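You operate a simulated robot arm through the tools that you are given. There is no shell and no other tool.

You run a simulated robot arm. Do the job below in one go: nothing can be reset, and whatever is moved stays where it is left.

JOB
Prove the purple jet's flow, then store it in test drawer one.
Fine: open the flow valve, see 30 l/min, shut the valve before the jet comes out; drawer shut. Set down upright: purple jet. Where these are worked on the way, their far stop is far enough and under half their travel is too little: test drawer one.
Where things are to end (x, y in the base frame): purple jet within 6 cm of [40, -58].

Only the result counts: the job must be done as asked and must still hold three seconds after the hand-in. Knocking over, shifting, dropping, spilling or breaking anything else fails it.

ROBOT AND FRAMES
A 6-joint arm with a two-finger parallel gripper, fixed in place. Base frame: the origin is on the floor under the middle of its stand, x ahead of it, y to its left, z up. Units: cm, degrees, N and s.
With the tool pointing down near the work surface it reaches from about 30 to 66 cm from the base axis. Its first joint turns from -115.0 to 115.0 degrees. Payload 3.43 kg.
Tool frame: the origin (TCP) lies between the finger pads and is the grasp point; the fingertips stand 3.4 cm ahead of it; z points along the fingers, y is the line along which they close. The gripper opens to 12.8 cm. The fingers are 2.4 cm wide and 1.2 cm thick; the gripper's body (4.8 by 13 cm) begins 9.6 cm behind the TCP.
Orientation is that of the tool frame in the base frame, as [roll, pitch, yaw] about the fixed x, y, z axes, in that order (R = Rz(yaw) Ry(pitch) Rx(roll)). With the fingers straight down and closing along the base's y, the tool's x points along the base's -x, its y along +y and its z along -z.

CONTROLS
- The arm moves only by the tool apply_moves. Its argument "targets" is a list of rows, each a list of 7 numbers: the shift along the tool's x, y, z in cm, then the turn, a rotation vector about the tool's x, y, z in rad, then the gripper command, from -1 (shut) to 1 (fully open), values between in proportion. In form: [[dx, dy, dz, ax, ay, az, fingers], ...]. A call has 1 to 20 rows; each row shifts and turns the commanded pose from where the row before left it, along the tool's axes as they then stand. Rows are played at 5 a second. More than 5 cm and 8.6 degrees between two rows, or a gripper value outside its range, and nothing of the call is played. Where a pose cannot be reached the arm comes as near as it can. A force on the tool above 90 N (or 10 N above the force at the start of the call, whichever is more), or a blocked arm, ends the call early, and 0.2 s more pass. The fingers move at their own pace (about 15.3 cm/s each) and stop on an object; they squeeze with about 42 N. The grip force told is the motor's: it shows also when the fingers shut on nothing. Time passes only in rows, and 0.2 s behind the last, so rows that do not move let the fingers close. It gives the time, the measured TCP pose, the force on the tool (base axes), the opening and the grip force at its end, in the units of the frame above (readings bear some noise), with the torque about the TCP (base axes, N m) and any sound that the robot's microphone picked up, and new pictures: "views" is both (left out), scene, wrist or none.
- Cameras (640 x 400 px; columns grow to the right, rows downward): "scene" is fixed at [22.19, -50, 143.33]; the picture's right is [0.43, 0.90, 0.00], its down [0.90, -0.43, -0.13] and it looks along [-0.12, 0.06, -0.99] (base axes); focal length 228 px, centre (320, 200). "wrist" rides on the gripper at [7.6, -1.1, -16] in the tool frame; the picture's right is [0.15, 0.99, 0.00], its down [-0.88, 0.13, -0.46] and it looks along [-0.45, 0.07, 0.89] (tool axes); focal length 234 px, centre (320, 200).
- move_column(by): slides the trunk up (or, below 0, down) by that many cm; the arm rides with it, the base frame stays. It gives what a move gives, with no picture.
- measure_at(camera, pixels): there is no depth. For up to 12 entries [column, row, z] of the newest picture of that camera ("zoom" is the newest enlarged one), the place [x, y] in the base frame at which the ray of that pixel passes the height z, good to about 0.2 cm. It takes no simulated time.
- enlarge(camera, box): a new picture of the part [left, top, right, bottom] of that camera's present view, enlarged. It takes no simulated time.
- close_job(): hands the job in; it is judged then, once.

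Open the gripper and draw the arm clear of the work before you hand the job in, unless the task says otherwise.

The tools are called after ">>>" by a JSON object that holds its "fn" and its "kwargs". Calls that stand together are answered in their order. apply_moves: Moves the arm, as the interface text tells. Its arguments: {"type":"object","properties":{"targets":{"type":"array"},"views":{"type":"string","enum":["both","scene","wrist","none"]}},"required":["targets"]} The other tools are called the same way: move_column (by) moves the trunk up or down; measure_at (camera, pixels) gives the place at which the rays of pixels pass given heights; enlarge (camera, box) takes an enlarged picture of a part of a camera's view; close_job () hands the job in.

At the start:

```text
t: 0.0
ee_pos: [11.04, -42.77, 111.69]
tool_rot: [180.0, 0.0, -179.9]
force: [0.6, -0.3, -0.2]
torque: [0.0, -0.02, 0.01]
opening: 12.8
gripper_force: 0.0
trunk travel left (down, up): [-82.5, 16.5]
```

scene: 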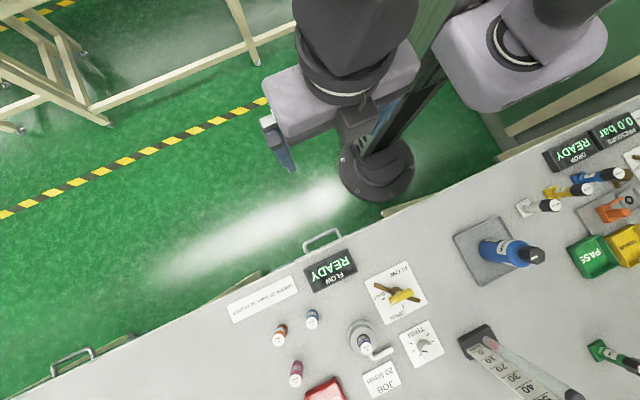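
wrist: 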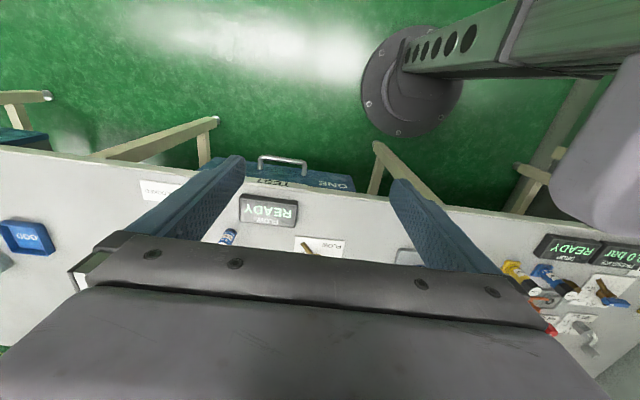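

The scene shows a bench with a flow display (330,270), a yellow valve handle (402,295), small jets (280,335), (312,318), (296,370) and a drawer handle (322,240). I enlarge these regions to read the labels.

>>> {"fn": "enlarge", "kwargs": {"camera": "scene", "box": [220, 220, 460, 400]}}

>>> {"fn": "enlarge", "kwargs": {"camera": "scene", "box": [440, 100, 640, 400]}}

>>> {"fn": "enlarge", "kwargs": {"camera": "wrist", "box": [120, 120, 420, 280]}}

```text
2.22 times, centred on (340, 310) of scene
```

zoom: 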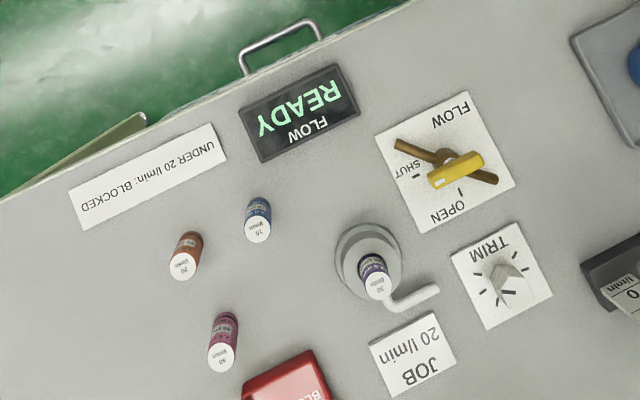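

```text
1.33 times, centred on (540, 250) of scene
```

zoom: 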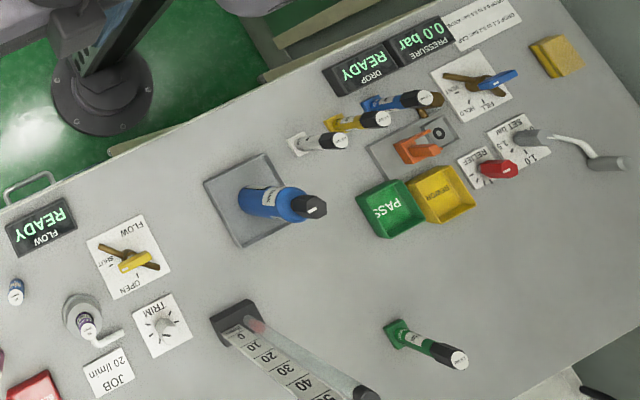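

```text
2.13 times, centred on (270, 200) of wrist
```

zoom: 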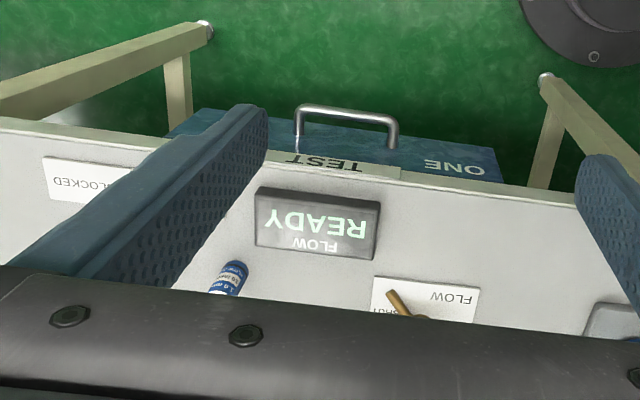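

The purple jet seems to sit in the tester cup at about (365,340) in the scene. I measure matching points, the FLOW sheet corners, in both cameras at several heights to find the bench height.

>>> {"fn": "measure_at", "kwargs": {"camera": "scene", "pixels": [[364.8, 280.7, 60], [364.8, 280.7, 70], [364.8, 280.7, 80], [364.8, 280.7, 90], [407.6, 260.5, 60], [407.6, 260.5, 70], [407.6, 260.5, 80], [407.6, 260.5, 90]]}}

>>> {"fn": "measure_at", "kwargs": {"camera": "wrist", "pixels": [[295.8, 235.2, 60], [295.8, 235.2, 70], [295.8, 235.2, 80], [295.8, 235.2, 90], [344.2, 242.2, 60], [344.2, 242.2, 70], [344.2, 242.2, 80], [344.2, 242.2, 90]]}}

>>> {"fn": "enlarge", "kwargs": {"camera": "scene", "box": [320, 300, 420, 400]}}

>>> {"fn": "enlarge", "kwargs": {"camera": "scene", "box": [250, 290, 350, 400]}}

>>> {"fn": "enlarge", "kwargs": {"camera": "scene", "box": [360, 250, 440, 330]}}

```text
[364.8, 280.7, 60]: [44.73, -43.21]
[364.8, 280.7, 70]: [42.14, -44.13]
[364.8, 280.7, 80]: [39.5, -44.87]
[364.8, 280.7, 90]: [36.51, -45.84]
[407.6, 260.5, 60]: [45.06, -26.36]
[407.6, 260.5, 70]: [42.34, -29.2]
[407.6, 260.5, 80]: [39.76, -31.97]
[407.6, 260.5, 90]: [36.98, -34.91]
```

```text
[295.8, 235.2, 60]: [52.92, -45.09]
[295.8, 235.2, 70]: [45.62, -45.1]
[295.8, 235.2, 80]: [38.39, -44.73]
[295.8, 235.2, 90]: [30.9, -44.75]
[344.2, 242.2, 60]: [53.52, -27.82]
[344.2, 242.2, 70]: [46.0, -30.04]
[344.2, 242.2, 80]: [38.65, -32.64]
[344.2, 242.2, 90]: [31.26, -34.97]
```

```text
4.00 times, centred on (370, 350) of scene
```

zoom: 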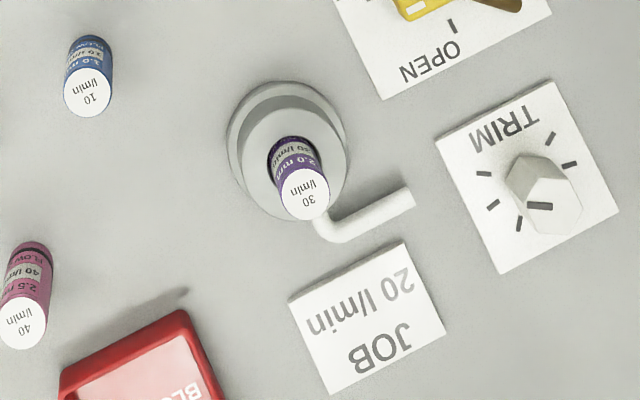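

```text
3.64 times, centred on (300, 345) of scene
```

zoom: 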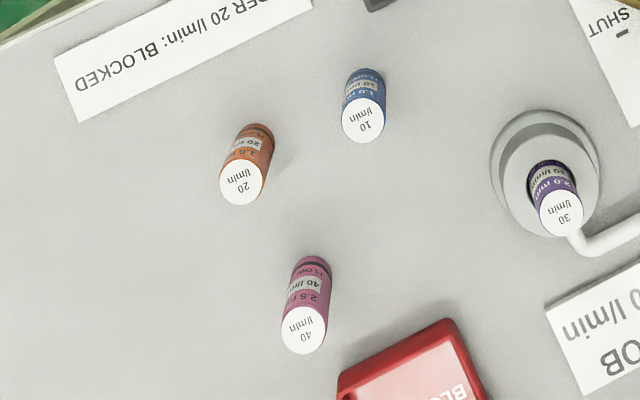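

```text
5.00 times, centred on (400, 290) of scene
```

zoom: 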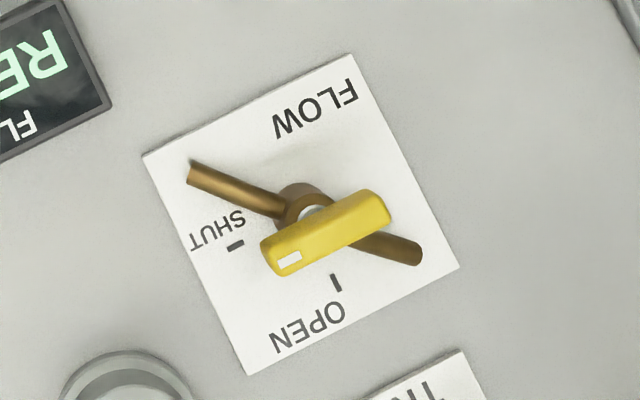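

The bench top comes out near z=78, and the purple jet (30 l/min) is in the cup at about (362,338). I measure the key points: valve ticks, cup, jet cap, drawer handle, bench edge and neighbours.

>>> {"fn": "measure_at", "kwargs": {"camera": "scene", "pixels": [[383, 299, 78], [387, 306.5, 78], [399, 293, 78], [387, 301.8, 84], [410, 289.5, 84], [375, 283.5, 80], [417, 301, 80], [358, 325, 78], [366, 346, 84], [366, 346, 88], [403, 347, 80], [420, 344, 82]]}}

>>> {"fn": "measure_at", "kwargs": {"camera": "scene", "pixels": [[305, 250, 68], [341, 234, 68], [305, 244, 68], [338, 229, 68], [262, 270, 78], [383, 212, 78], [135, 335, 78], [307, 281, 78], [357, 270, 80], [349, 248, 80], [312, 325, 82], [322, 392, 78]]}}

>>> {"fn": "measure_at", "kwargs": {"camera": "wrist", "pixels": [[259, 170, 68], [307, 177, 68], [259, 156, 68], [305, 162, 68], [200, 175, 78], [355, 195, 78], [378, 197, 78], [241, 209, 80], [298, 216, 80]]}}

```text
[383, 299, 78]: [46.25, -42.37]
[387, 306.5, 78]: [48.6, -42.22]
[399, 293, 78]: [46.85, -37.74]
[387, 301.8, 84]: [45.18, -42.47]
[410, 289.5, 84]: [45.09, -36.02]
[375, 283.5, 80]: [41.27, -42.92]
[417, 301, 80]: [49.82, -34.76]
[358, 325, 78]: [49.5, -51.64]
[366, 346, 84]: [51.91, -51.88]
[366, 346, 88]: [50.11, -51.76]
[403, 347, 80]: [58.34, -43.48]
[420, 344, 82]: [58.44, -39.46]
```

```text
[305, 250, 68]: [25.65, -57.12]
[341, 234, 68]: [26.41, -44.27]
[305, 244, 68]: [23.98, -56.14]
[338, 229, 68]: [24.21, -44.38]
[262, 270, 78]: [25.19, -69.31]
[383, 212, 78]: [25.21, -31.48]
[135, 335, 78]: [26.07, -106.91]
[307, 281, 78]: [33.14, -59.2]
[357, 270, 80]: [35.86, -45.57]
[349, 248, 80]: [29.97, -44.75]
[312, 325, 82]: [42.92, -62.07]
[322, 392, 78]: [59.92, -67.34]
```

```text
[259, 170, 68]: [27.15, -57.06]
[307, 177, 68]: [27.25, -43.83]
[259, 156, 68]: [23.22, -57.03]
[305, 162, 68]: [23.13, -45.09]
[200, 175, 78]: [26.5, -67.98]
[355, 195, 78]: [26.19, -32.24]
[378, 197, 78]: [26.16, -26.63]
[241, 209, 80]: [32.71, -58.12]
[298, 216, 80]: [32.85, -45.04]
```

The valve pivot looks near (46,-38), with SHUT towards -y and OPEN towards +x, and the drawer handle near (24,-50.5, ~67). I move the arm towards the valve at safe height to view it with the wrist camera.

>>> {"fn": "apply_moves", "kwargs": {"targets": [[-3.5, 0.6, 1.4, 0, 0, 0, 1], [-3.5, 0.6, 1.4, 0, 0, 0, 1], [-3.5, 0.6, 1.4, 0, 0, 0, 1], [-3.5, 0.6, 1.4, 0, 0, 0, 1], [-3.5, 0.6, 1.4, 0, 0, 0, 1], [-3.5, 0.6, 1.4, 0, 0, 0, 1], [-3.5, 0.6, 1.4, 0, 0, 0, 1], [0, 0, 0, 0, 0, 0, 1]]}}

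```text
t: 1.8
ee_pos: [35.69, -38.54, 102.15]
tool_rot: [-180.0, 0.0, -180.0]
force: [-0.1, -0.1, -0.2]
torque: [0.0, -0.01, 0.0]
opening: 12.79
gripper_force: 0.2
trunk travel left (down, up): [-82.5, 16.5]
```

scene: 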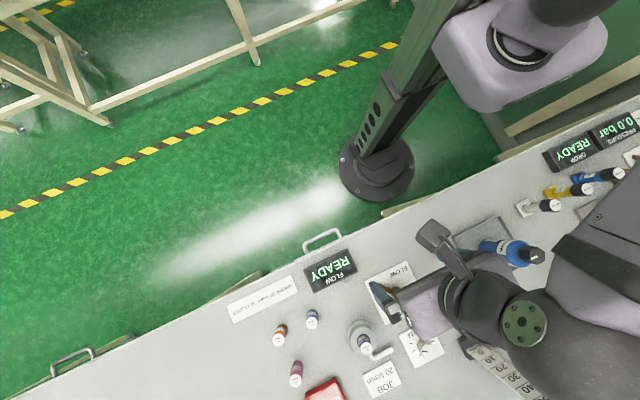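
wrist: 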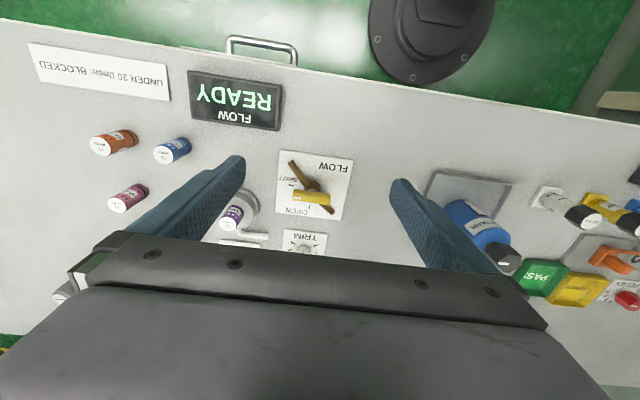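

The wrist view now shows the valve at about (310,185), the cup with the purple jet at (235,212) and the drawer handle at (262,45). I enlarge these.

>>> {"fn": "enlarge", "kwargs": {"camera": "wrist", "box": [200, 140, 360, 260]}}

>>> {"fn": "enlarge", "kwargs": {"camera": "wrist", "box": [20, 20, 320, 220]}}

>>> {"fn": "enlarge", "kwargs": {"camera": "wrist", "box": [270, 145, 360, 205]}}

>>> {"fn": "measure_at", "kwargs": {"camera": "wrist", "pixels": [[278, 150, 78], [352, 157, 78], [228, 38, 66], [296, 46, 66], [228, 38, 70], [296, 46, 70]]}}

```text
3.33 times, centred on (280, 200) of wrist
```

zoom: 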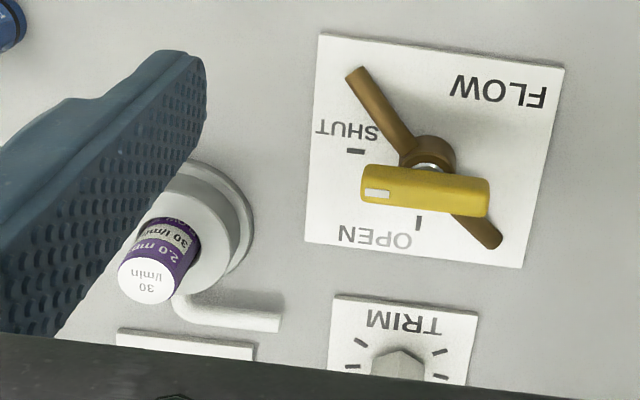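

```text
2.00 times, centred on (170, 120) of wrist
```

zoom: 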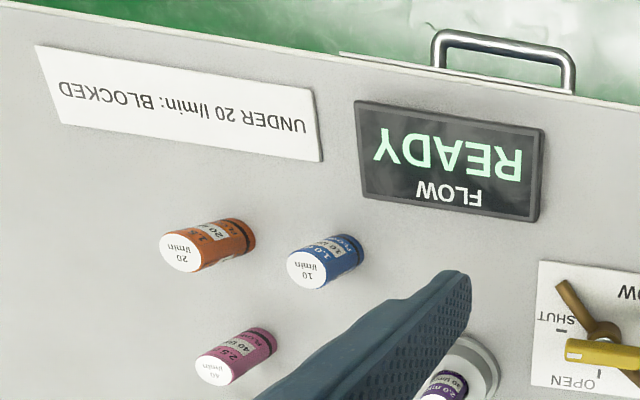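

```text
6.67 times, centred on (315, 175) of wrist
```

zoom: 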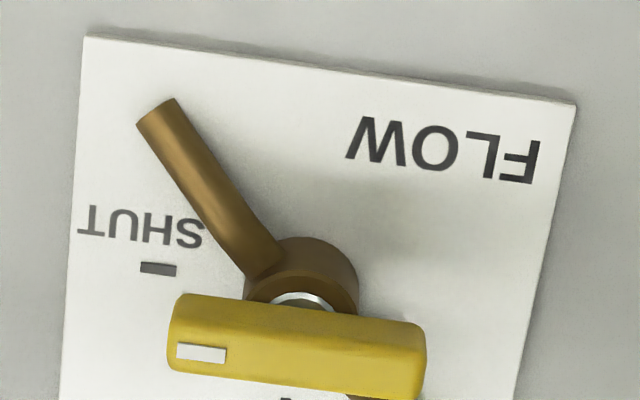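

```text
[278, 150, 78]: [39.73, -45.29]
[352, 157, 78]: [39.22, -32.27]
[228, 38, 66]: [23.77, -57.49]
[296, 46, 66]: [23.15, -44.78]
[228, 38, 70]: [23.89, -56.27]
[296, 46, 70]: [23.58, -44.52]
```

I measure the handle's centre, ends and the jet cap from both cameras at several heights to triangulate them.

>>> {"fn": "measure_at", "kwargs": {"camera": "scene", "pixels": [[401.6, 296.4, 80], [401.6, 296.4, 84], [401.6, 296.4, 88], [390.4, 301, 84], [413, 292, 84], [366.2, 348.5, 80], [366.2, 348.5, 84], [366.2, 348.5, 88], [366.2, 348.5, 92], [360, 328, 80], [360, 328, 84]]}}

>>> {"fn": "measure_at", "kwargs": {"camera": "wrist", "pixels": [[311.7, 196.7, 80], [311.7, 196.7, 84], [311.7, 196.7, 88], [292.5, 195.2, 84], [330.7, 199, 84], [229.2, 223.4, 80], [229.2, 223.4, 84], [229.2, 223.4, 88], [229.2, 223.4, 92], [309, 182, 80], [309, 182, 84]]}}

```text
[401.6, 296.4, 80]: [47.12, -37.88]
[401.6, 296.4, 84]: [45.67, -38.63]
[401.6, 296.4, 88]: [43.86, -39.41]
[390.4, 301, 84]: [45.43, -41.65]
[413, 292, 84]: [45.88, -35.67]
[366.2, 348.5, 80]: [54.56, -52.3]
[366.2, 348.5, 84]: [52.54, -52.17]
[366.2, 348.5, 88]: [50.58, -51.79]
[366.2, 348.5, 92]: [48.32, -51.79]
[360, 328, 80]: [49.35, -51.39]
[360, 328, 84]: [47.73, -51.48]
```

```text
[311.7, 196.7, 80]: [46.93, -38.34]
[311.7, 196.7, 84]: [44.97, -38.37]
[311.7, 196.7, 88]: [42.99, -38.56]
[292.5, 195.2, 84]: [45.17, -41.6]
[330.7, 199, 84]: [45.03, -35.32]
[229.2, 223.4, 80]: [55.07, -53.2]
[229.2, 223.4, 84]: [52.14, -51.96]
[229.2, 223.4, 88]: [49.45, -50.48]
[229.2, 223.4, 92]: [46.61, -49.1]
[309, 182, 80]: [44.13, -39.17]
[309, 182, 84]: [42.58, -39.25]
```

The handle is a bar about 6 cm long centred near (46.5,-38.4) at z of about 82, lying along y (SHUT). I move above it and turn the tool 90° so the fingers close along x.

>>> {"fn": "apply_moves", "kwargs": {"targets": [[-2.7, 0.04, 1.2, 0, 0, 0, 0.3], [-2.7, 0.04, 1.2, 0, 0, 0, 0], [-2.7, 0.03, 1.2, 0, 0, 0, -0.3], [-2.7, 0.03, 1.2, 0, 0, 0, -0.3], [0, 0, 0, 0, 0, 0.1428, -0.3], [0, 0, 0, 0, 0, 0.1428, -0.3], [0, 0, 0, 0, 0, 0.1428, -0.3], [0, 0, 0, 0, 0, 0.1428, -0.3], [0, 0, 0, 0, 0, 0.1428, -0.3], [0, 0, 0, 0, 0, 0.1428, -0.3], [0, 0, 0, 0, 0, 0.1428, -0.3], [0, 0, 0, 0, 0, 0.1428, -0.3], [0, 0, 0, 0, 0, 0.1428, -0.3], [0, 0, 0, 0, 0, 0.1428, -0.3], [0, 0, 0, 0, 0, 0.1428, -0.3], [0, 0, 0, 0, 0, 0, -0.3], [0, 0, 0, 0, 0, 0, -0.3]]}}

```text
t: 5.4
ee_pos: [46.37, -38.5, 97.25]
tool_rot: [180.0, 0.0, 90.0]
force: [0.6, 0.7, 0.1]
torque: [-0.01, 0.02, 0.02]
opening: 4.47
gripper_force: 0.1
trunk travel left (down, up): [-82.5, 16.5]
```

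scene: 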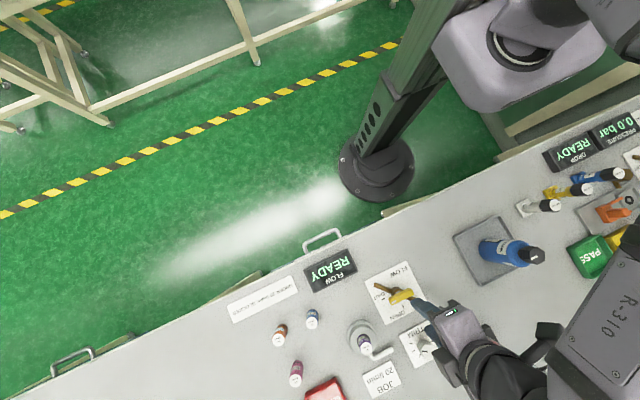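
wrist: 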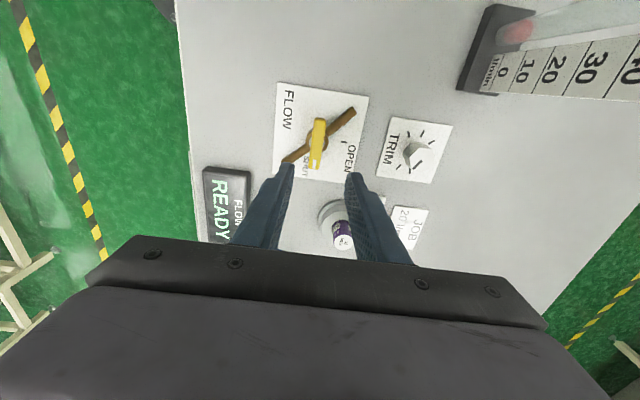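

The handle is at about (318,145) in the wrist view, between the fingertips. I enlarge it to triangulate its height against the earlier view.

>>> {"fn": "enlarge", "kwargs": {"camera": "wrist", "box": [265, 70, 385, 190]}}

>>> {"fn": "enlarge", "kwargs": {"camera": "wrist", "box": [300, 180, 440, 260]}}

>>> {"fn": "enlarge", "kwargs": {"camera": "wrist", "box": [440, 0, 640, 120]}}

```text
3.33 times, centred on (325, 130) of wrist
```

zoom: 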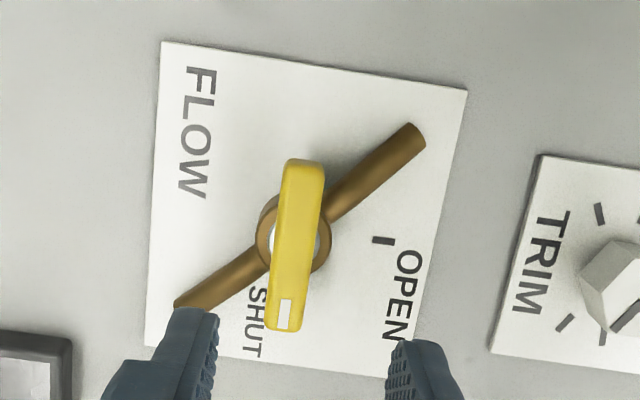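

```text
4.57 times, centred on (370, 220) of wrist
```

zoom: 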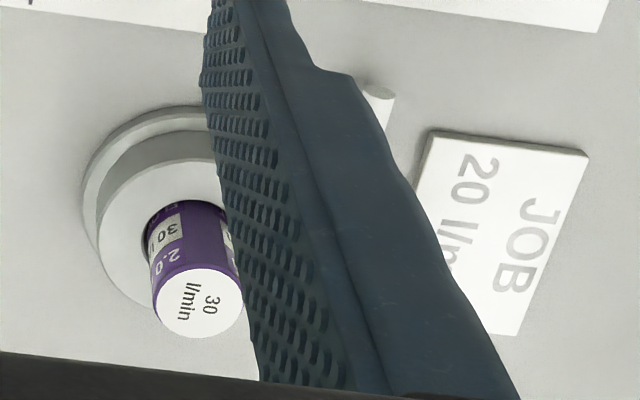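

```text
3.20 times, centred on (540, 60) of wrist
```

zoom: 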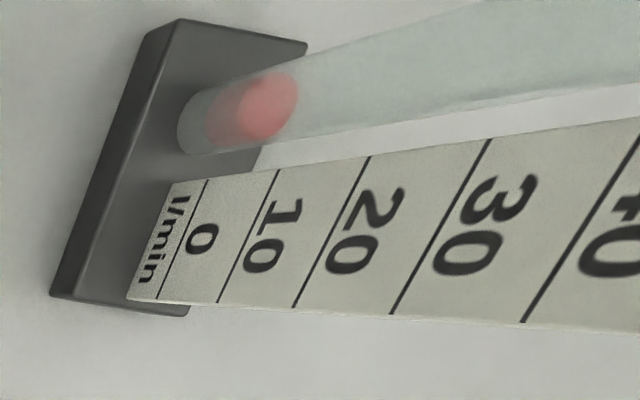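

I measure the handle top's centre and ends, and the sheet corners, in this view.

>>> {"fn": "measure_at", "kwargs": {"camera": "wrist", "pixels": [[317.8, 143.5, 80], [317.8, 143.5, 82], [317.8, 143.5, 84], [314.5, 169, 82], [319.9, 118, 82], [278.3, 83, 78], [369, 97.3, 78], [273, 173.5, 78], [322, 142.5, 82], [313.5, 142, 82]]}}

>>> {"fn": "measure_at", "kwargs": {"camera": "wrist", "pixels": [[343, 242, 82], [343, 242, 84], [343, 242, 86], [343, 242, 88], [338, 222, 80], [325, 243, 85], [345, 250, 85]]}}

```text
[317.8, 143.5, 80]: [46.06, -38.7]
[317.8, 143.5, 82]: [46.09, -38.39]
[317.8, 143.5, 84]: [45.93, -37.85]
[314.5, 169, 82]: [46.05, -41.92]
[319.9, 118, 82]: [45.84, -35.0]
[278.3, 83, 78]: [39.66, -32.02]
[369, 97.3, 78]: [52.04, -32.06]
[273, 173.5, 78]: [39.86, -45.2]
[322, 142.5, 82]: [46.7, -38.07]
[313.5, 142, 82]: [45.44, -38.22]
```

```text
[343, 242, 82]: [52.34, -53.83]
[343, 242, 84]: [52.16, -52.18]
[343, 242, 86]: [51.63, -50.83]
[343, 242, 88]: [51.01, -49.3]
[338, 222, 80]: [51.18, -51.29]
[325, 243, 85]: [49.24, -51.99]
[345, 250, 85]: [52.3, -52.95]
```

The handle top is near z=82, with its pivot at (46.05,-38.4) and a bar width of about 1.3 cm. I descend so the fingertips straddle only the bar, with tips at about z=81.2, above the hub.

>>> {"fn": "apply_moves", "kwargs": {"targets": [[0.1, -0.32, 3, 0, 0, 0, -0.4], [0, 0, 3, 0, 0, 0, -0.4], [0, 0, 3, 0, 0, 0, -0.4], [0, 0, 2, 0, 0, 0, -0.4], [0, 0, 1.2, 0, 0, 0, -0.4], [0, 0, 0.45, 0, 0, 0, -0.4], [0, 0, 0, 0, 0, 0, -0.4]]}}

```text
t: 7.0
ee_pos: [46.1, -38.46, 84.42]
tool_rot: [-180.0, 0.0, 90.0]
force: [0.0, 0.5, 1.1]
torque: [0.01, -0.03, 0.0]
opening: 3.82
gripper_force: 0.0
trunk travel left (down, up): [-82.5, 16.5]
```

scene: 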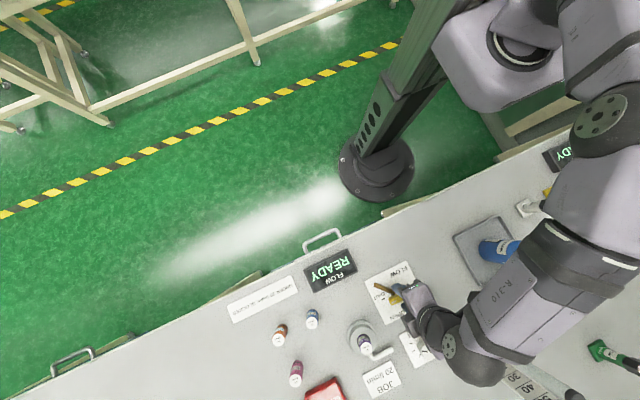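
wrist: 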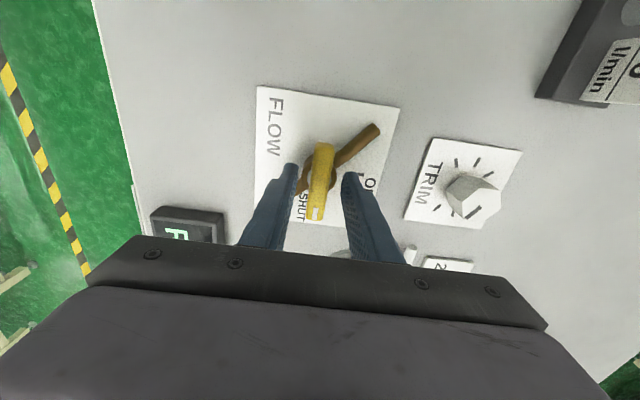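

The bar lies between the fingers at about (318,180) in the wrist view. I enlarge to check the tips against the bar and hub.

>>> {"fn": "enlarge", "kwargs": {"camera": "wrist", "box": [250, 120, 400, 260]}}

>>> {"fn": "measure_at", "kwargs": {"camera": "wrist", "pixels": [[323, 145, 82], [315, 217, 82], [259, 85, 78], [399, 106, 78]]}}

```text
2.86 times, centred on (325, 190) of wrist
```

zoom: 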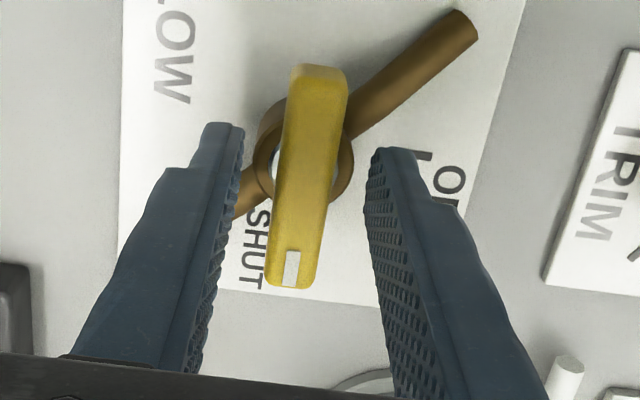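

```text
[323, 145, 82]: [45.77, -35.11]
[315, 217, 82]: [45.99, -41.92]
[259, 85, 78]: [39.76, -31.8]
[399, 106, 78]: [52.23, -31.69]
```

The tips are at about z=81.0, clear of the hub. I lower 0.25 cm more and close on the bar.

>>> {"fn": "apply_moves", "kwargs": {"targets": [[0, -0.1, 0.25, 0, 0, 0, -0.4], [0, 0, 0, 0, 0, 0, -0.6], [0, 0, 0, 0, 0, 0, -1], [0, 0, 0, 0, 0, 0, -1], [0, 0, 0, 0, 0, 0, -1]]}}

```text
t: 8.2
ee_pos: [46.03, -38.33, 84.28]
tool_rot: [-179.9, 0.0, 89.9]
force: [0.0, 0.8, 2.8]
torque: [-0.01, -0.02, 0.05]
opening: 3.18
gripper_force: 44.9
trunk travel left (down, up): [-82.5, 16.5]
```

scene: 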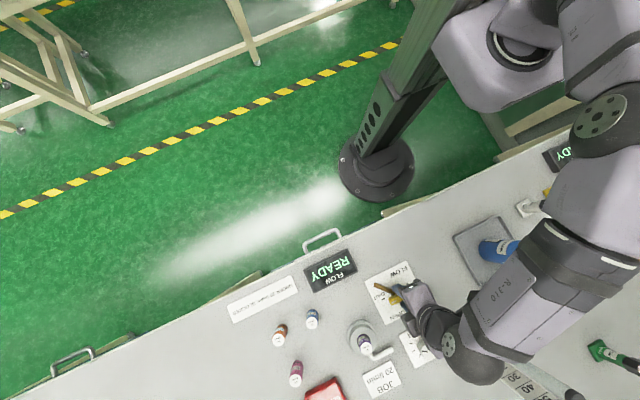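
wrist: 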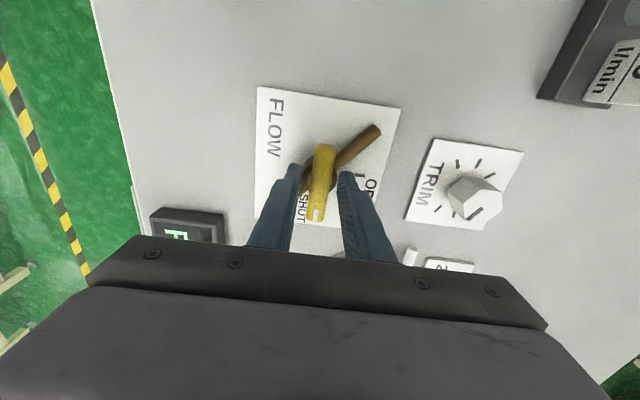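

The fingers stopped at 3.18 cm with full grip force, but the bar looks only about 1.5 cm wide. I enlarge to see what they hold.

>>> {"fn": "enlarge", "kwargs": {"camera": "wrist", "box": [270, 130, 380, 240]}}

```text
3.64 times, centred on (325, 185) of wrist
```

zoom: 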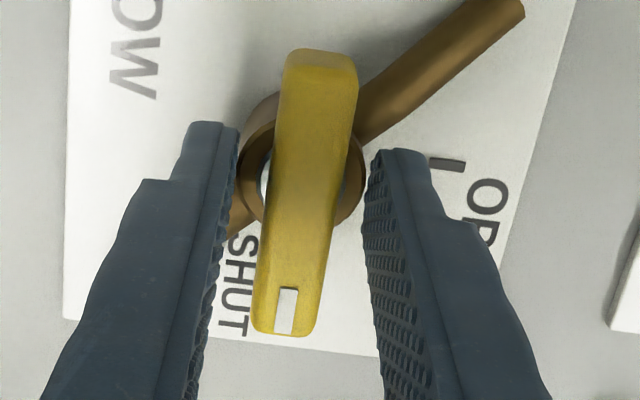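

The fingers are on the hub, not the bar. I open slightly, raise 0.45 cm and close again on the bar itself.

>>> {"fn": "apply_moves", "kwargs": {"targets": [[0, 0, 0, 0, 0, 0, -0.4], [0, 0, 0, 0, 0, 0, -0.4], [0, 0, -0.45, 0, 0, 0, -0.4], [0, 0, 0, 0, 0, 0, -0.6], [0, 0, 0, 0, 0, 0, -1], [0, 0, 0, 0, 0, 0, -1], [0, 0, 0, 0, 0, 0, -1]], "views": "wrist"}}

```text
t: 9.8
ee_pos: [46.02, -38.38, 84.63]
tool_rot: [-180.0, 0.1, 90.0]
force: [1.8, 0.1, 0.3]
torque: [0.21, -0.1, -0.02]
opening: 1.59
gripper_force: 44.9
trunk travel left (down, up): [-82.5, 16.5]
```

wrist: 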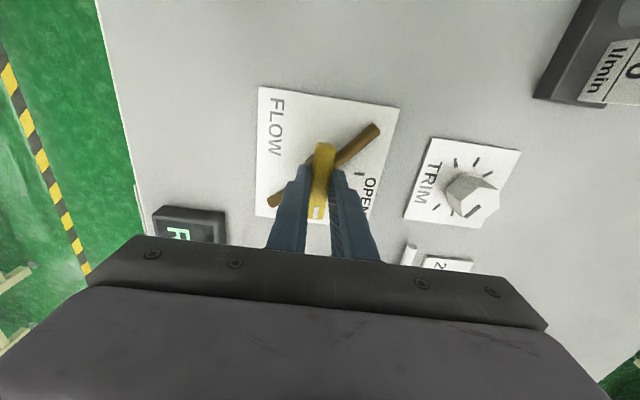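

The opening is now 1.59 cm, so the bar is held. I turn it a first 25° towards OPEN and check the torque and display.

>>> {"fn": "apply_moves", "kwargs": {"targets": [[0, 0, 0, 0, 0, -0.1428, -1], [0, 0, 0, 0, 0, -0.1428, -1], [0, 0, 0, 0, 0, -0.1428, -1], [0, 0, 0, 0, 0, 0, -1]]}}

```text
t: 10.8
ee_pos: [45.87, -38.44, 84.75]
tool_rot: [-179.9, -0.2, 114.7]
force: [-2.2, 1.7, -8.8]
torque: [-1.21, -0.67, -0.03]
opening: 1.63
gripper_force: 45.1
trunk travel left (down, up): [-82.5, 16.5]
```

scene: 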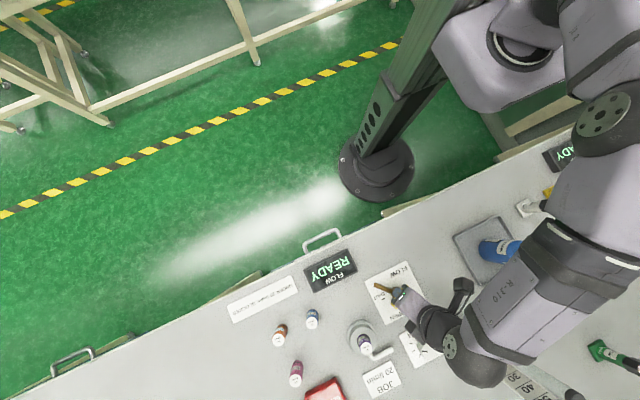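
wrist: 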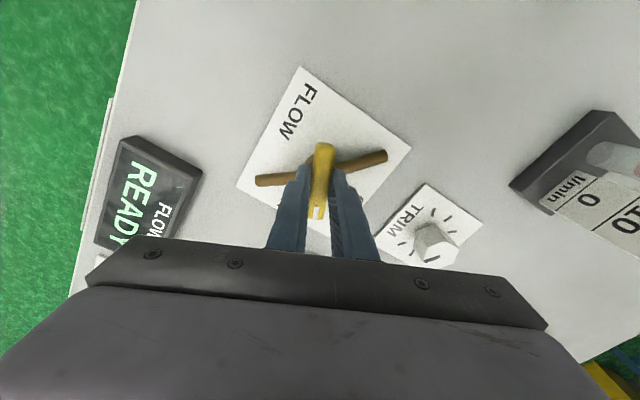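

The handle turns with the gripper (yaw 114.7) and forces are low. I turn the remaining 65° to OPEN.

>>> {"fn": "apply_moves", "kwargs": {"targets": [[0, 0, 0, 0, 0, -0.1425, -1], [0, 0, 0, 0, 0, -0.1425, -1], [0, 0, 0, 0, 0, -0.1425, -1], [0, 0, 0, 0, 0, -0.1425, -1], [0, 0, 0, 0, 0, -0.1425, -1], [0, 0, 0, 0, 0, -0.1425, -1], [0, 0, 0, 0, 0, -0.1425, -1], [0, 0, 0, 0, 0, -0.1425, -1], [0, 0, 0, 0, 0, 0, -1], [0, 0, 0, 0, 0, 0, -1]]}}

```text
t: 13.0
ee_pos: [45.92, -38.49, 84.62]
tool_rot: [179.9, 0.0, 180.0]
force: [-7.0, -5.2, -10.5]
torque: [-0.29, 1.45, -0.02]
opening: 1.58
gripper_force: 45.1
trunk travel left (down, up): [-82.5, 16.5]
```

scene: 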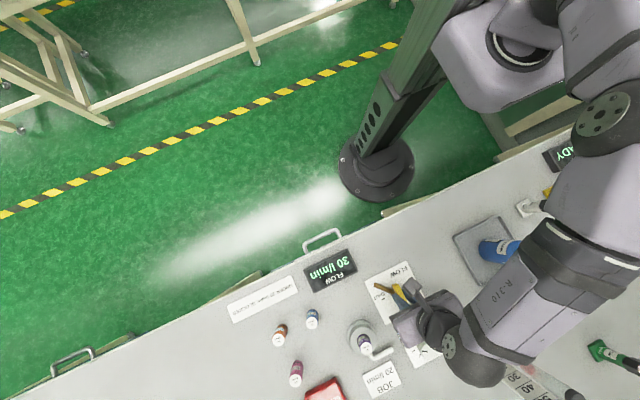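
wrist: 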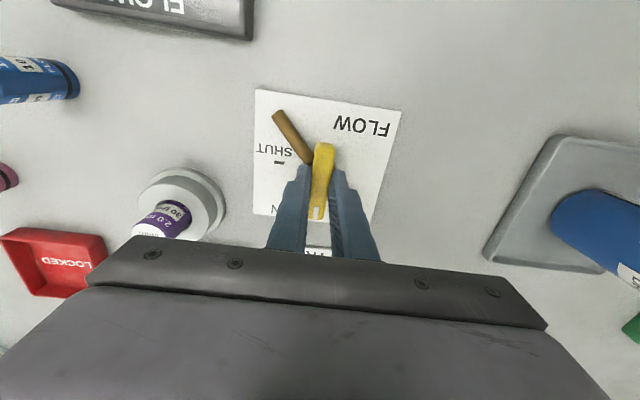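

The display at (330,270) now appears to read 30 l/min. I enlarge to confirm.

>>> {"fn": "enlarge", "kwargs": {"camera": "scene", "box": [290, 235, 370, 300]}}

>>> {"fn": "apply_moves", "kwargs": {"targets": [[0, 0, 0, 0, 0, 0, -1], [0, 0, 0, 0, 0, 0, -1], [0, 0, 0, 0, 0, 0, -1], [0, 0, 0, 0, 0, 0, -1], [0, 0, 0, 0, 0, 0, -1]], "views": "scene"}}

```text
6.15 times, centred on (330, 268) of scene
```

zoom: 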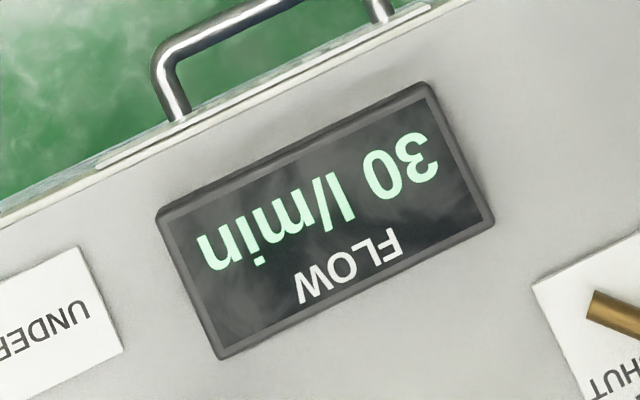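

```text
t: 14.2
ee_pos: [45.92, -38.46, 84.58]
tool_rot: [180.0, -0.1, 179.9]
force: [-8.1, -5.5, -12.5]
torque: [-0.3, 0.75, 0.0]
opening: 1.6
gripper_force: 45.1
trunk travel left (down, up): [-82.5, 16.5]
```

scene: 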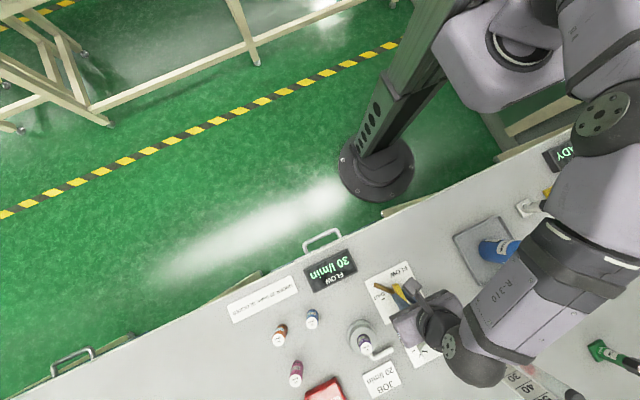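

The display steadily reads 30 l/min. I now turn the valve back to SHUT.

>>> {"fn": "apply_moves", "kwargs": {"targets": [[0, 0, 0, 0, 0, 0.1428, -1], [0, 0, 0, 0, 0, 0.1428, -1], [0, 0, 0, 0, 0, 0.1428, -1], [0, 0, 0, 0, 0, 0.1428, -1], [0, 0, 0, 0, 0, 0.1428, -1], [0, 0, 0, 0, 0, 0.1428, -1], [0, 0, 0, 0, 0, 0.1428, -1], [0, 0, 0, 0, 0, 0.1428, -1], [0, 0, 0, 0, 0, 0.1428, -1], [0, 0, 0, 0, 0, 0.1428, -1], [0, 0, 0, 0, 0, 0.1428, -1], [0, 0, 0, 0, 0, 0.02, -1], [0, 0, 0, 0, 0, 0, -1], [0, 0, 0, 0, 0, 0, -1]]}}

```text
t: 17.2
ee_pos: [45.96, -38.32, 84.64]
tool_rot: [180.0, -0.1, 88.7]
force: [-6.8, 1.3, -11.3]
torque: [0.51, 0.07, 1.09]
opening: 1.58
gripper_force: 44.8
trunk travel left (down, up): [-82.5, 16.5]
```

scene: 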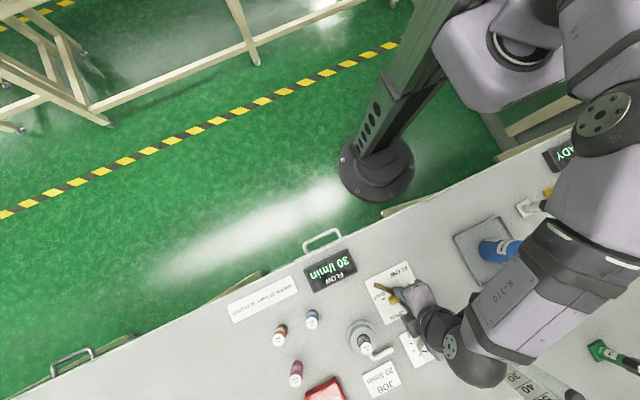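
wrist: 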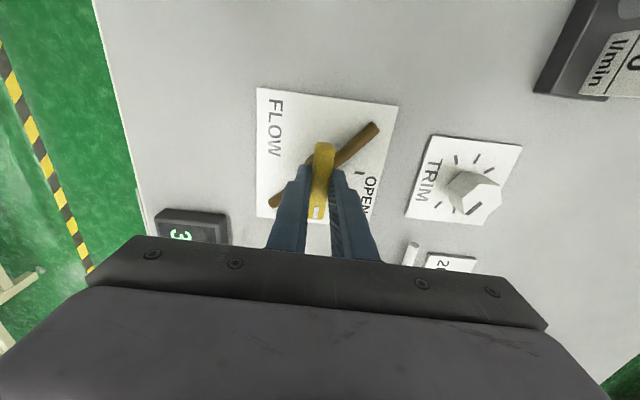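

The valve is back at SHUT against its stop (torque 1.1 N m), though the display still shows 30. I release and rise, then check the display and the rotameter float.

>>> {"fn": "apply_moves", "kwargs": {"targets": [[0, 0, 0, 0, 0, 0, -0.5], [0, 0, 0, 0, 0, 0, -0.4], [0, 0, -0.5, 0, 0, 0, -0.4], [0, 0, -2, 0, 0, 0, -0.4], [0, 0, -3, 0, 0, 0, -0.4], [0, 0, -3, 0, 0, 0, -0.4], [0, 0, -3, 0, 0, 0, -0.4], [0, 0, -1, 0, 0, 0, -0.4], [0, 0, 0, 0, 0, 0, -0.4]]}}

>>> {"fn": "enlarge", "kwargs": {"camera": "wrist", "box": [260, 70, 640, 260]}}

>>> {"fn": "enlarge", "kwargs": {"camera": "wrist", "box": [440, 0, 640, 120]}}

>>> {"fn": "enlarge", "kwargs": {"camera": "scene", "box": [290, 235, 430, 330]}}

```text
t: 19.2
ee_pos: [46.07, -38.3, 97.0]
tool_rot: [180.0, 0.0, 88.7]
force: [0.0, 0.1, 0.1]
torque: [-0.01, 0.0, -0.02]
opening: 3.84
gripper_force: 0.1
trunk travel left (down, up): [-82.5, 16.5]
```

scene: 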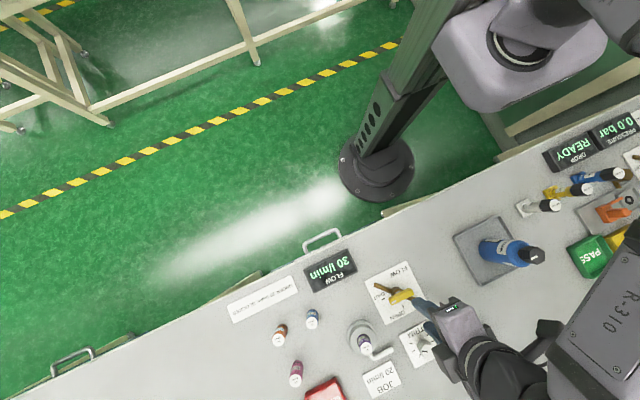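
wrist: 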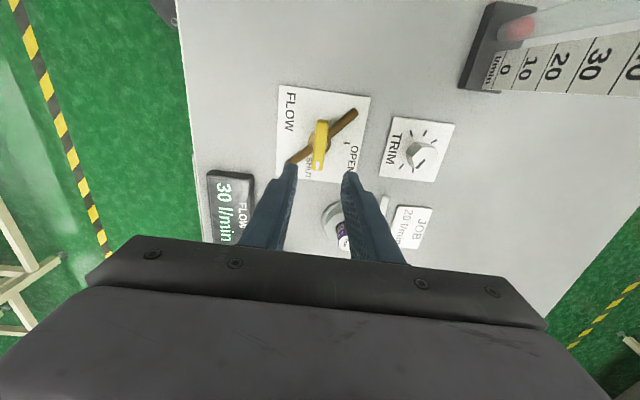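

```text
1.68 times, centred on (450, 165) of wrist
```

zoom: 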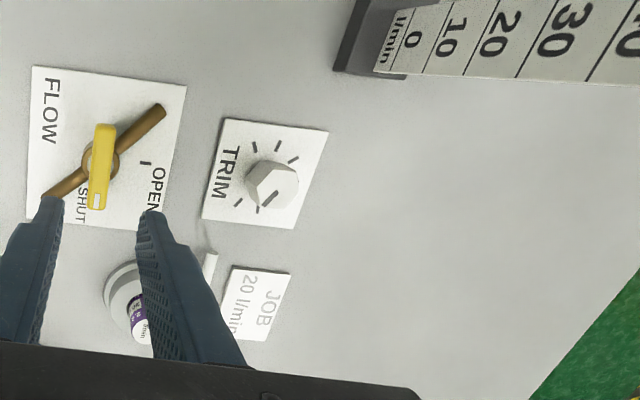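

```text
3.20 times, centred on (540, 60) of wrist
```

zoom: 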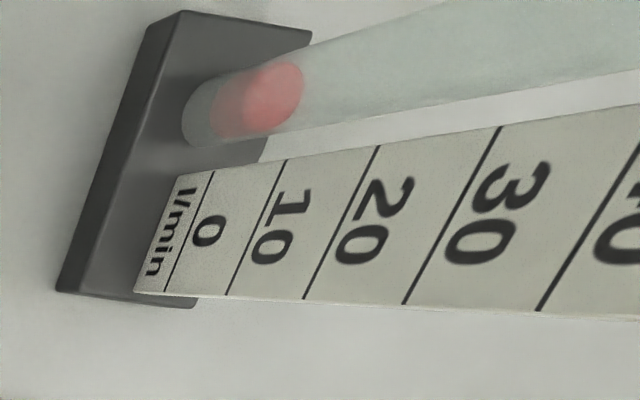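

```text
4.21 times, centred on (360, 282) of scene
```

zoom: 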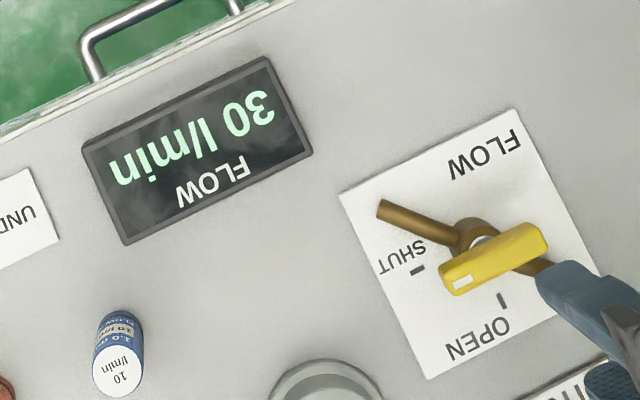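

The rotameter float is back at 0 and the handle points at SHUT, so the valve is shut and the display just holds the 30 l/min reading. Next I go look at the drawer handle near (23.5,-50.7) from the +y side.

>>> {"fn": "apply_moves", "kwargs": {"targets": [[-0.2, -3.7, 0.3, 0, 0, -0.0227, -0.4], [-0.2, -3.7, 0.3, 0, 0, 0, -0.4], [-0.2, -3.7, 0.6, 0, 0, 0, -0.4], [-0.2, -3.7, 0.8, 0, 0, 0, -0.4], [-0.2, -3.7, 1, 0, 0, 0, -0.4], [-0.2, -3.7, 1, 0, 0, 0, -0.4], [-0.2, -2.8, 1, 0, 0, 0, -0.4], [0, 0, 0, 0, 0, 0, -0.4]]}}

```text
t: 21.0
ee_pos: [20.88, -39.76, 92.32]
tool_rot: [180.0, 0.1, 90.0]
force: [-0.1, 0.3, -0.1]
torque: [-0.01, 0.01, 0.03]
opening: 3.86
gripper_force: 0.1
trunk travel left (down, up): [-82.5, 16.5]
```

scene: 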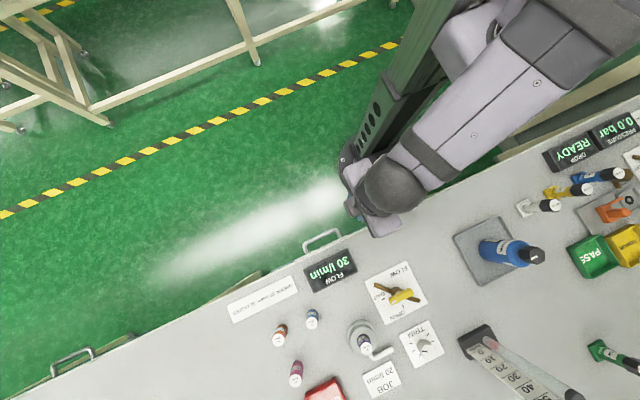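
wrist: 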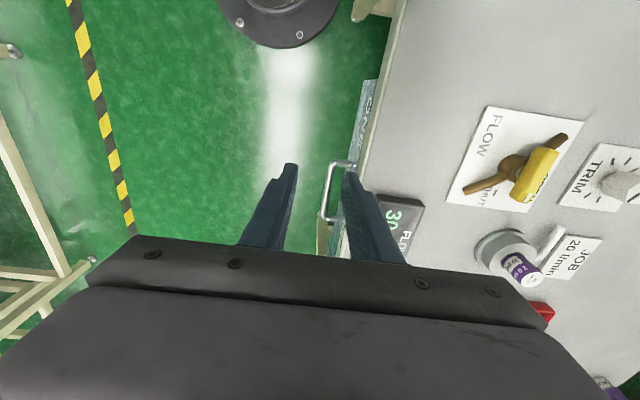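

The handle is visible at about (335,190) in the wrist view beside the right finger. I enlarge it.

>>> {"fn": "enlarge", "kwargs": {"camera": "wrist", "box": [300, 70, 420, 240]}}

>>> {"fn": "enlarge", "kwargs": {"camera": "scene", "box": [280, 210, 380, 280]}}

```text
2.35 times, centred on (360, 155) of wrist
```

zoom: 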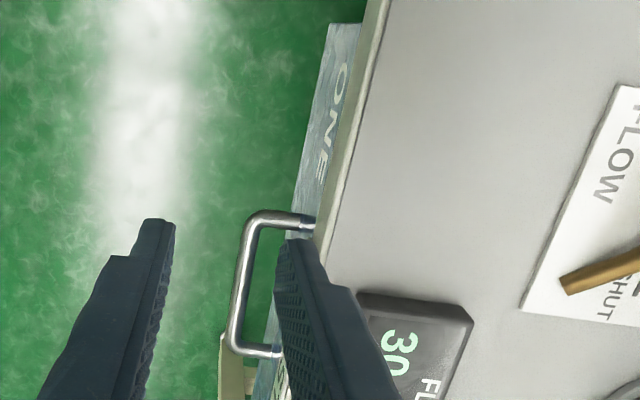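

```text
5.71 times, centred on (330, 245) of scene
```

zoom: 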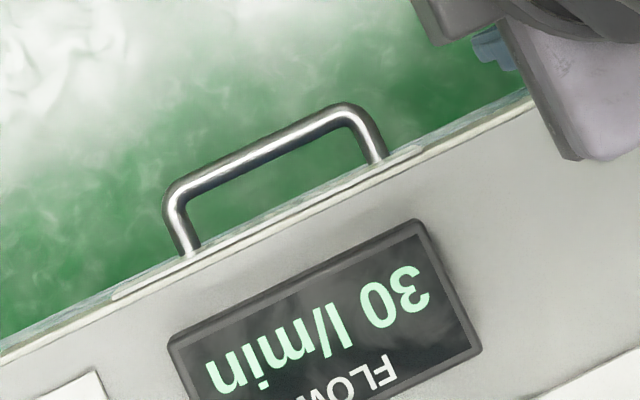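

I triangulate the handle bends using both views.

>>> {"fn": "measure_at", "kwargs": {"camera": "wrist", "pixels": [[332.8, 164.4, 64], [332.8, 164.4, 68], [332.8, 164.4, 72], [325.1, 216.7, 64], [325.1, 216.7, 68], [325.1, 216.7, 72], [356.6, 164.4, 68], [356.6, 164.4, 72], [389, 70, 78], [359, 170, 78]]}}

>>> {"fn": "measure_at", "kwargs": {"camera": "scene", "pixels": [[335.6, 230.1, 64], [335.6, 230.1, 68], [335.6, 230.1, 72], [305.5, 243.6, 64], [305.5, 243.6, 68], [305.5, 243.6, 72], [306.9, 253.4, 68], [340.2, 238, 68], [306.9, 253.4, 72], [340.2, 238, 72]]}}

```text
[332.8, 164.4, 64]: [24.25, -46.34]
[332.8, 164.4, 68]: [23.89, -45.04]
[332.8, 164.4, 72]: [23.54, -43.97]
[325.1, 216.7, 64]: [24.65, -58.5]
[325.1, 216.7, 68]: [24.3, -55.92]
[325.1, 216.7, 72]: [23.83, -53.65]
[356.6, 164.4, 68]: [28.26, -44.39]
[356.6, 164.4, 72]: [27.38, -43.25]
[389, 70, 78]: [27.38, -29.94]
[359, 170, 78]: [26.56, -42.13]
```

```text
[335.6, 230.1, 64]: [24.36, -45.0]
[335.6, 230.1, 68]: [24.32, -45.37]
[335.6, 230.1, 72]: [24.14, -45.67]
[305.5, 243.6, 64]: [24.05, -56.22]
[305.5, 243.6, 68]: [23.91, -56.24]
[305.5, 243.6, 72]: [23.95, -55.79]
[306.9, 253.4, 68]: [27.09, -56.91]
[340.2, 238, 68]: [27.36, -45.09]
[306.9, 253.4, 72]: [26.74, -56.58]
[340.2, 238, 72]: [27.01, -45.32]
```

The bar runs along y at about x=24.1, z=67.4, centre y=-50.7, with a gap of roughly 2.4 cm to the drawer face near x=27. I move to a standoff in front of it and tilt the tool about 35° so the gripper body stays clear of the bench edge.

>>> {"fn": "apply_moves", "kwargs": {"targets": [[-2.73, -1.3, 3.25, 0, 0, 0, -0.5], [-2.73, -1.3, 3.25, 0, 0, 0, -0.6], [-2.73, -1.3, 3.25, 0, 0, 0, -0.6], [-2.73, -1.3, 3.25, 0, 0, 0, -0.6], [0, 0, 0, -0.1222, 0, 0, -0.6], [0, 0, 0, -0.1222, 0, 0, -0.6], [0, 0, 0, -0.1222, 0, 0, -0.6], [0, 0, 0, -0.1222, 0, 0, -0.6], [0, 0, 0, -0.1222, 0, 0, -0.6], [0, 0, 0, 0, 0, 0, -0.6]]}}

```text
t: 23.2
ee_pos: [15.79, -50.65, 79.21]
tool_rot: [144.8, 0.0, 90.0]
force: [-0.3, 0.0, -0.8]
torque: [0.0, 0.01, 0.02]
opening: 2.56
gripper_force: 0.0
trunk travel left (down, up): [-82.5, 16.5]
```

scene: 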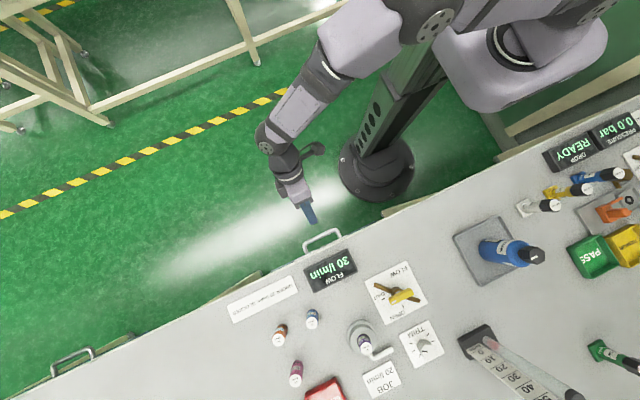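
wrist: 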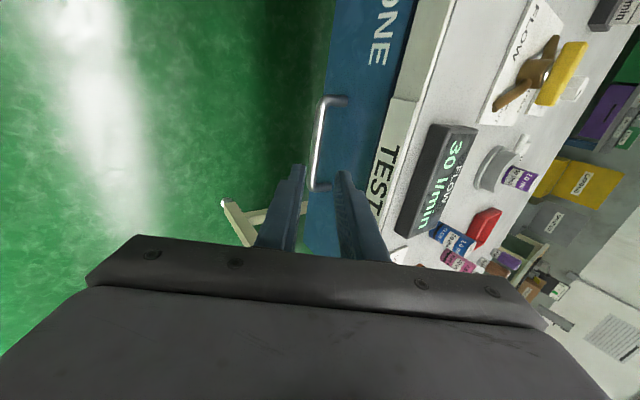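

The tilted pose is reached, and the handle is at about (325,145) in the wrist view against the blue drawer face. I enlarge to refine its position.

>>> {"fn": "enlarge", "kwargs": {"camera": "wrist", "box": [270, 60, 430, 260]}}

>>> {"fn": "measure_at", "kwargs": {"camera": "wrist", "pixels": [[323, 100, 66], [323, 100, 67.4], [323, 100, 69], [314, 185, 66], [314, 185, 67.4], [314, 185, 69], [346, 99, 67.4], [335, 187, 67.4]]}}

```text
2.00 times, centred on (350, 160) of wrist
```

zoom: 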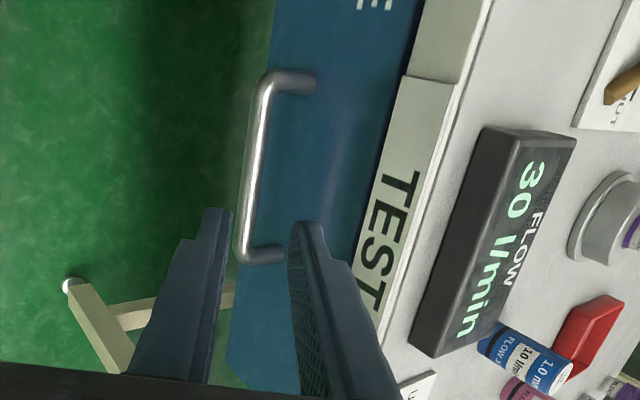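

```text
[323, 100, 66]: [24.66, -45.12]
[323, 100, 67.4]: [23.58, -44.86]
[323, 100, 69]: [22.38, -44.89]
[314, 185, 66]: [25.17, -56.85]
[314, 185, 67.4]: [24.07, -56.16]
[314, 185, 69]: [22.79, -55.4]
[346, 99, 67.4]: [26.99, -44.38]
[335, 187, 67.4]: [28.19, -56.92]
```

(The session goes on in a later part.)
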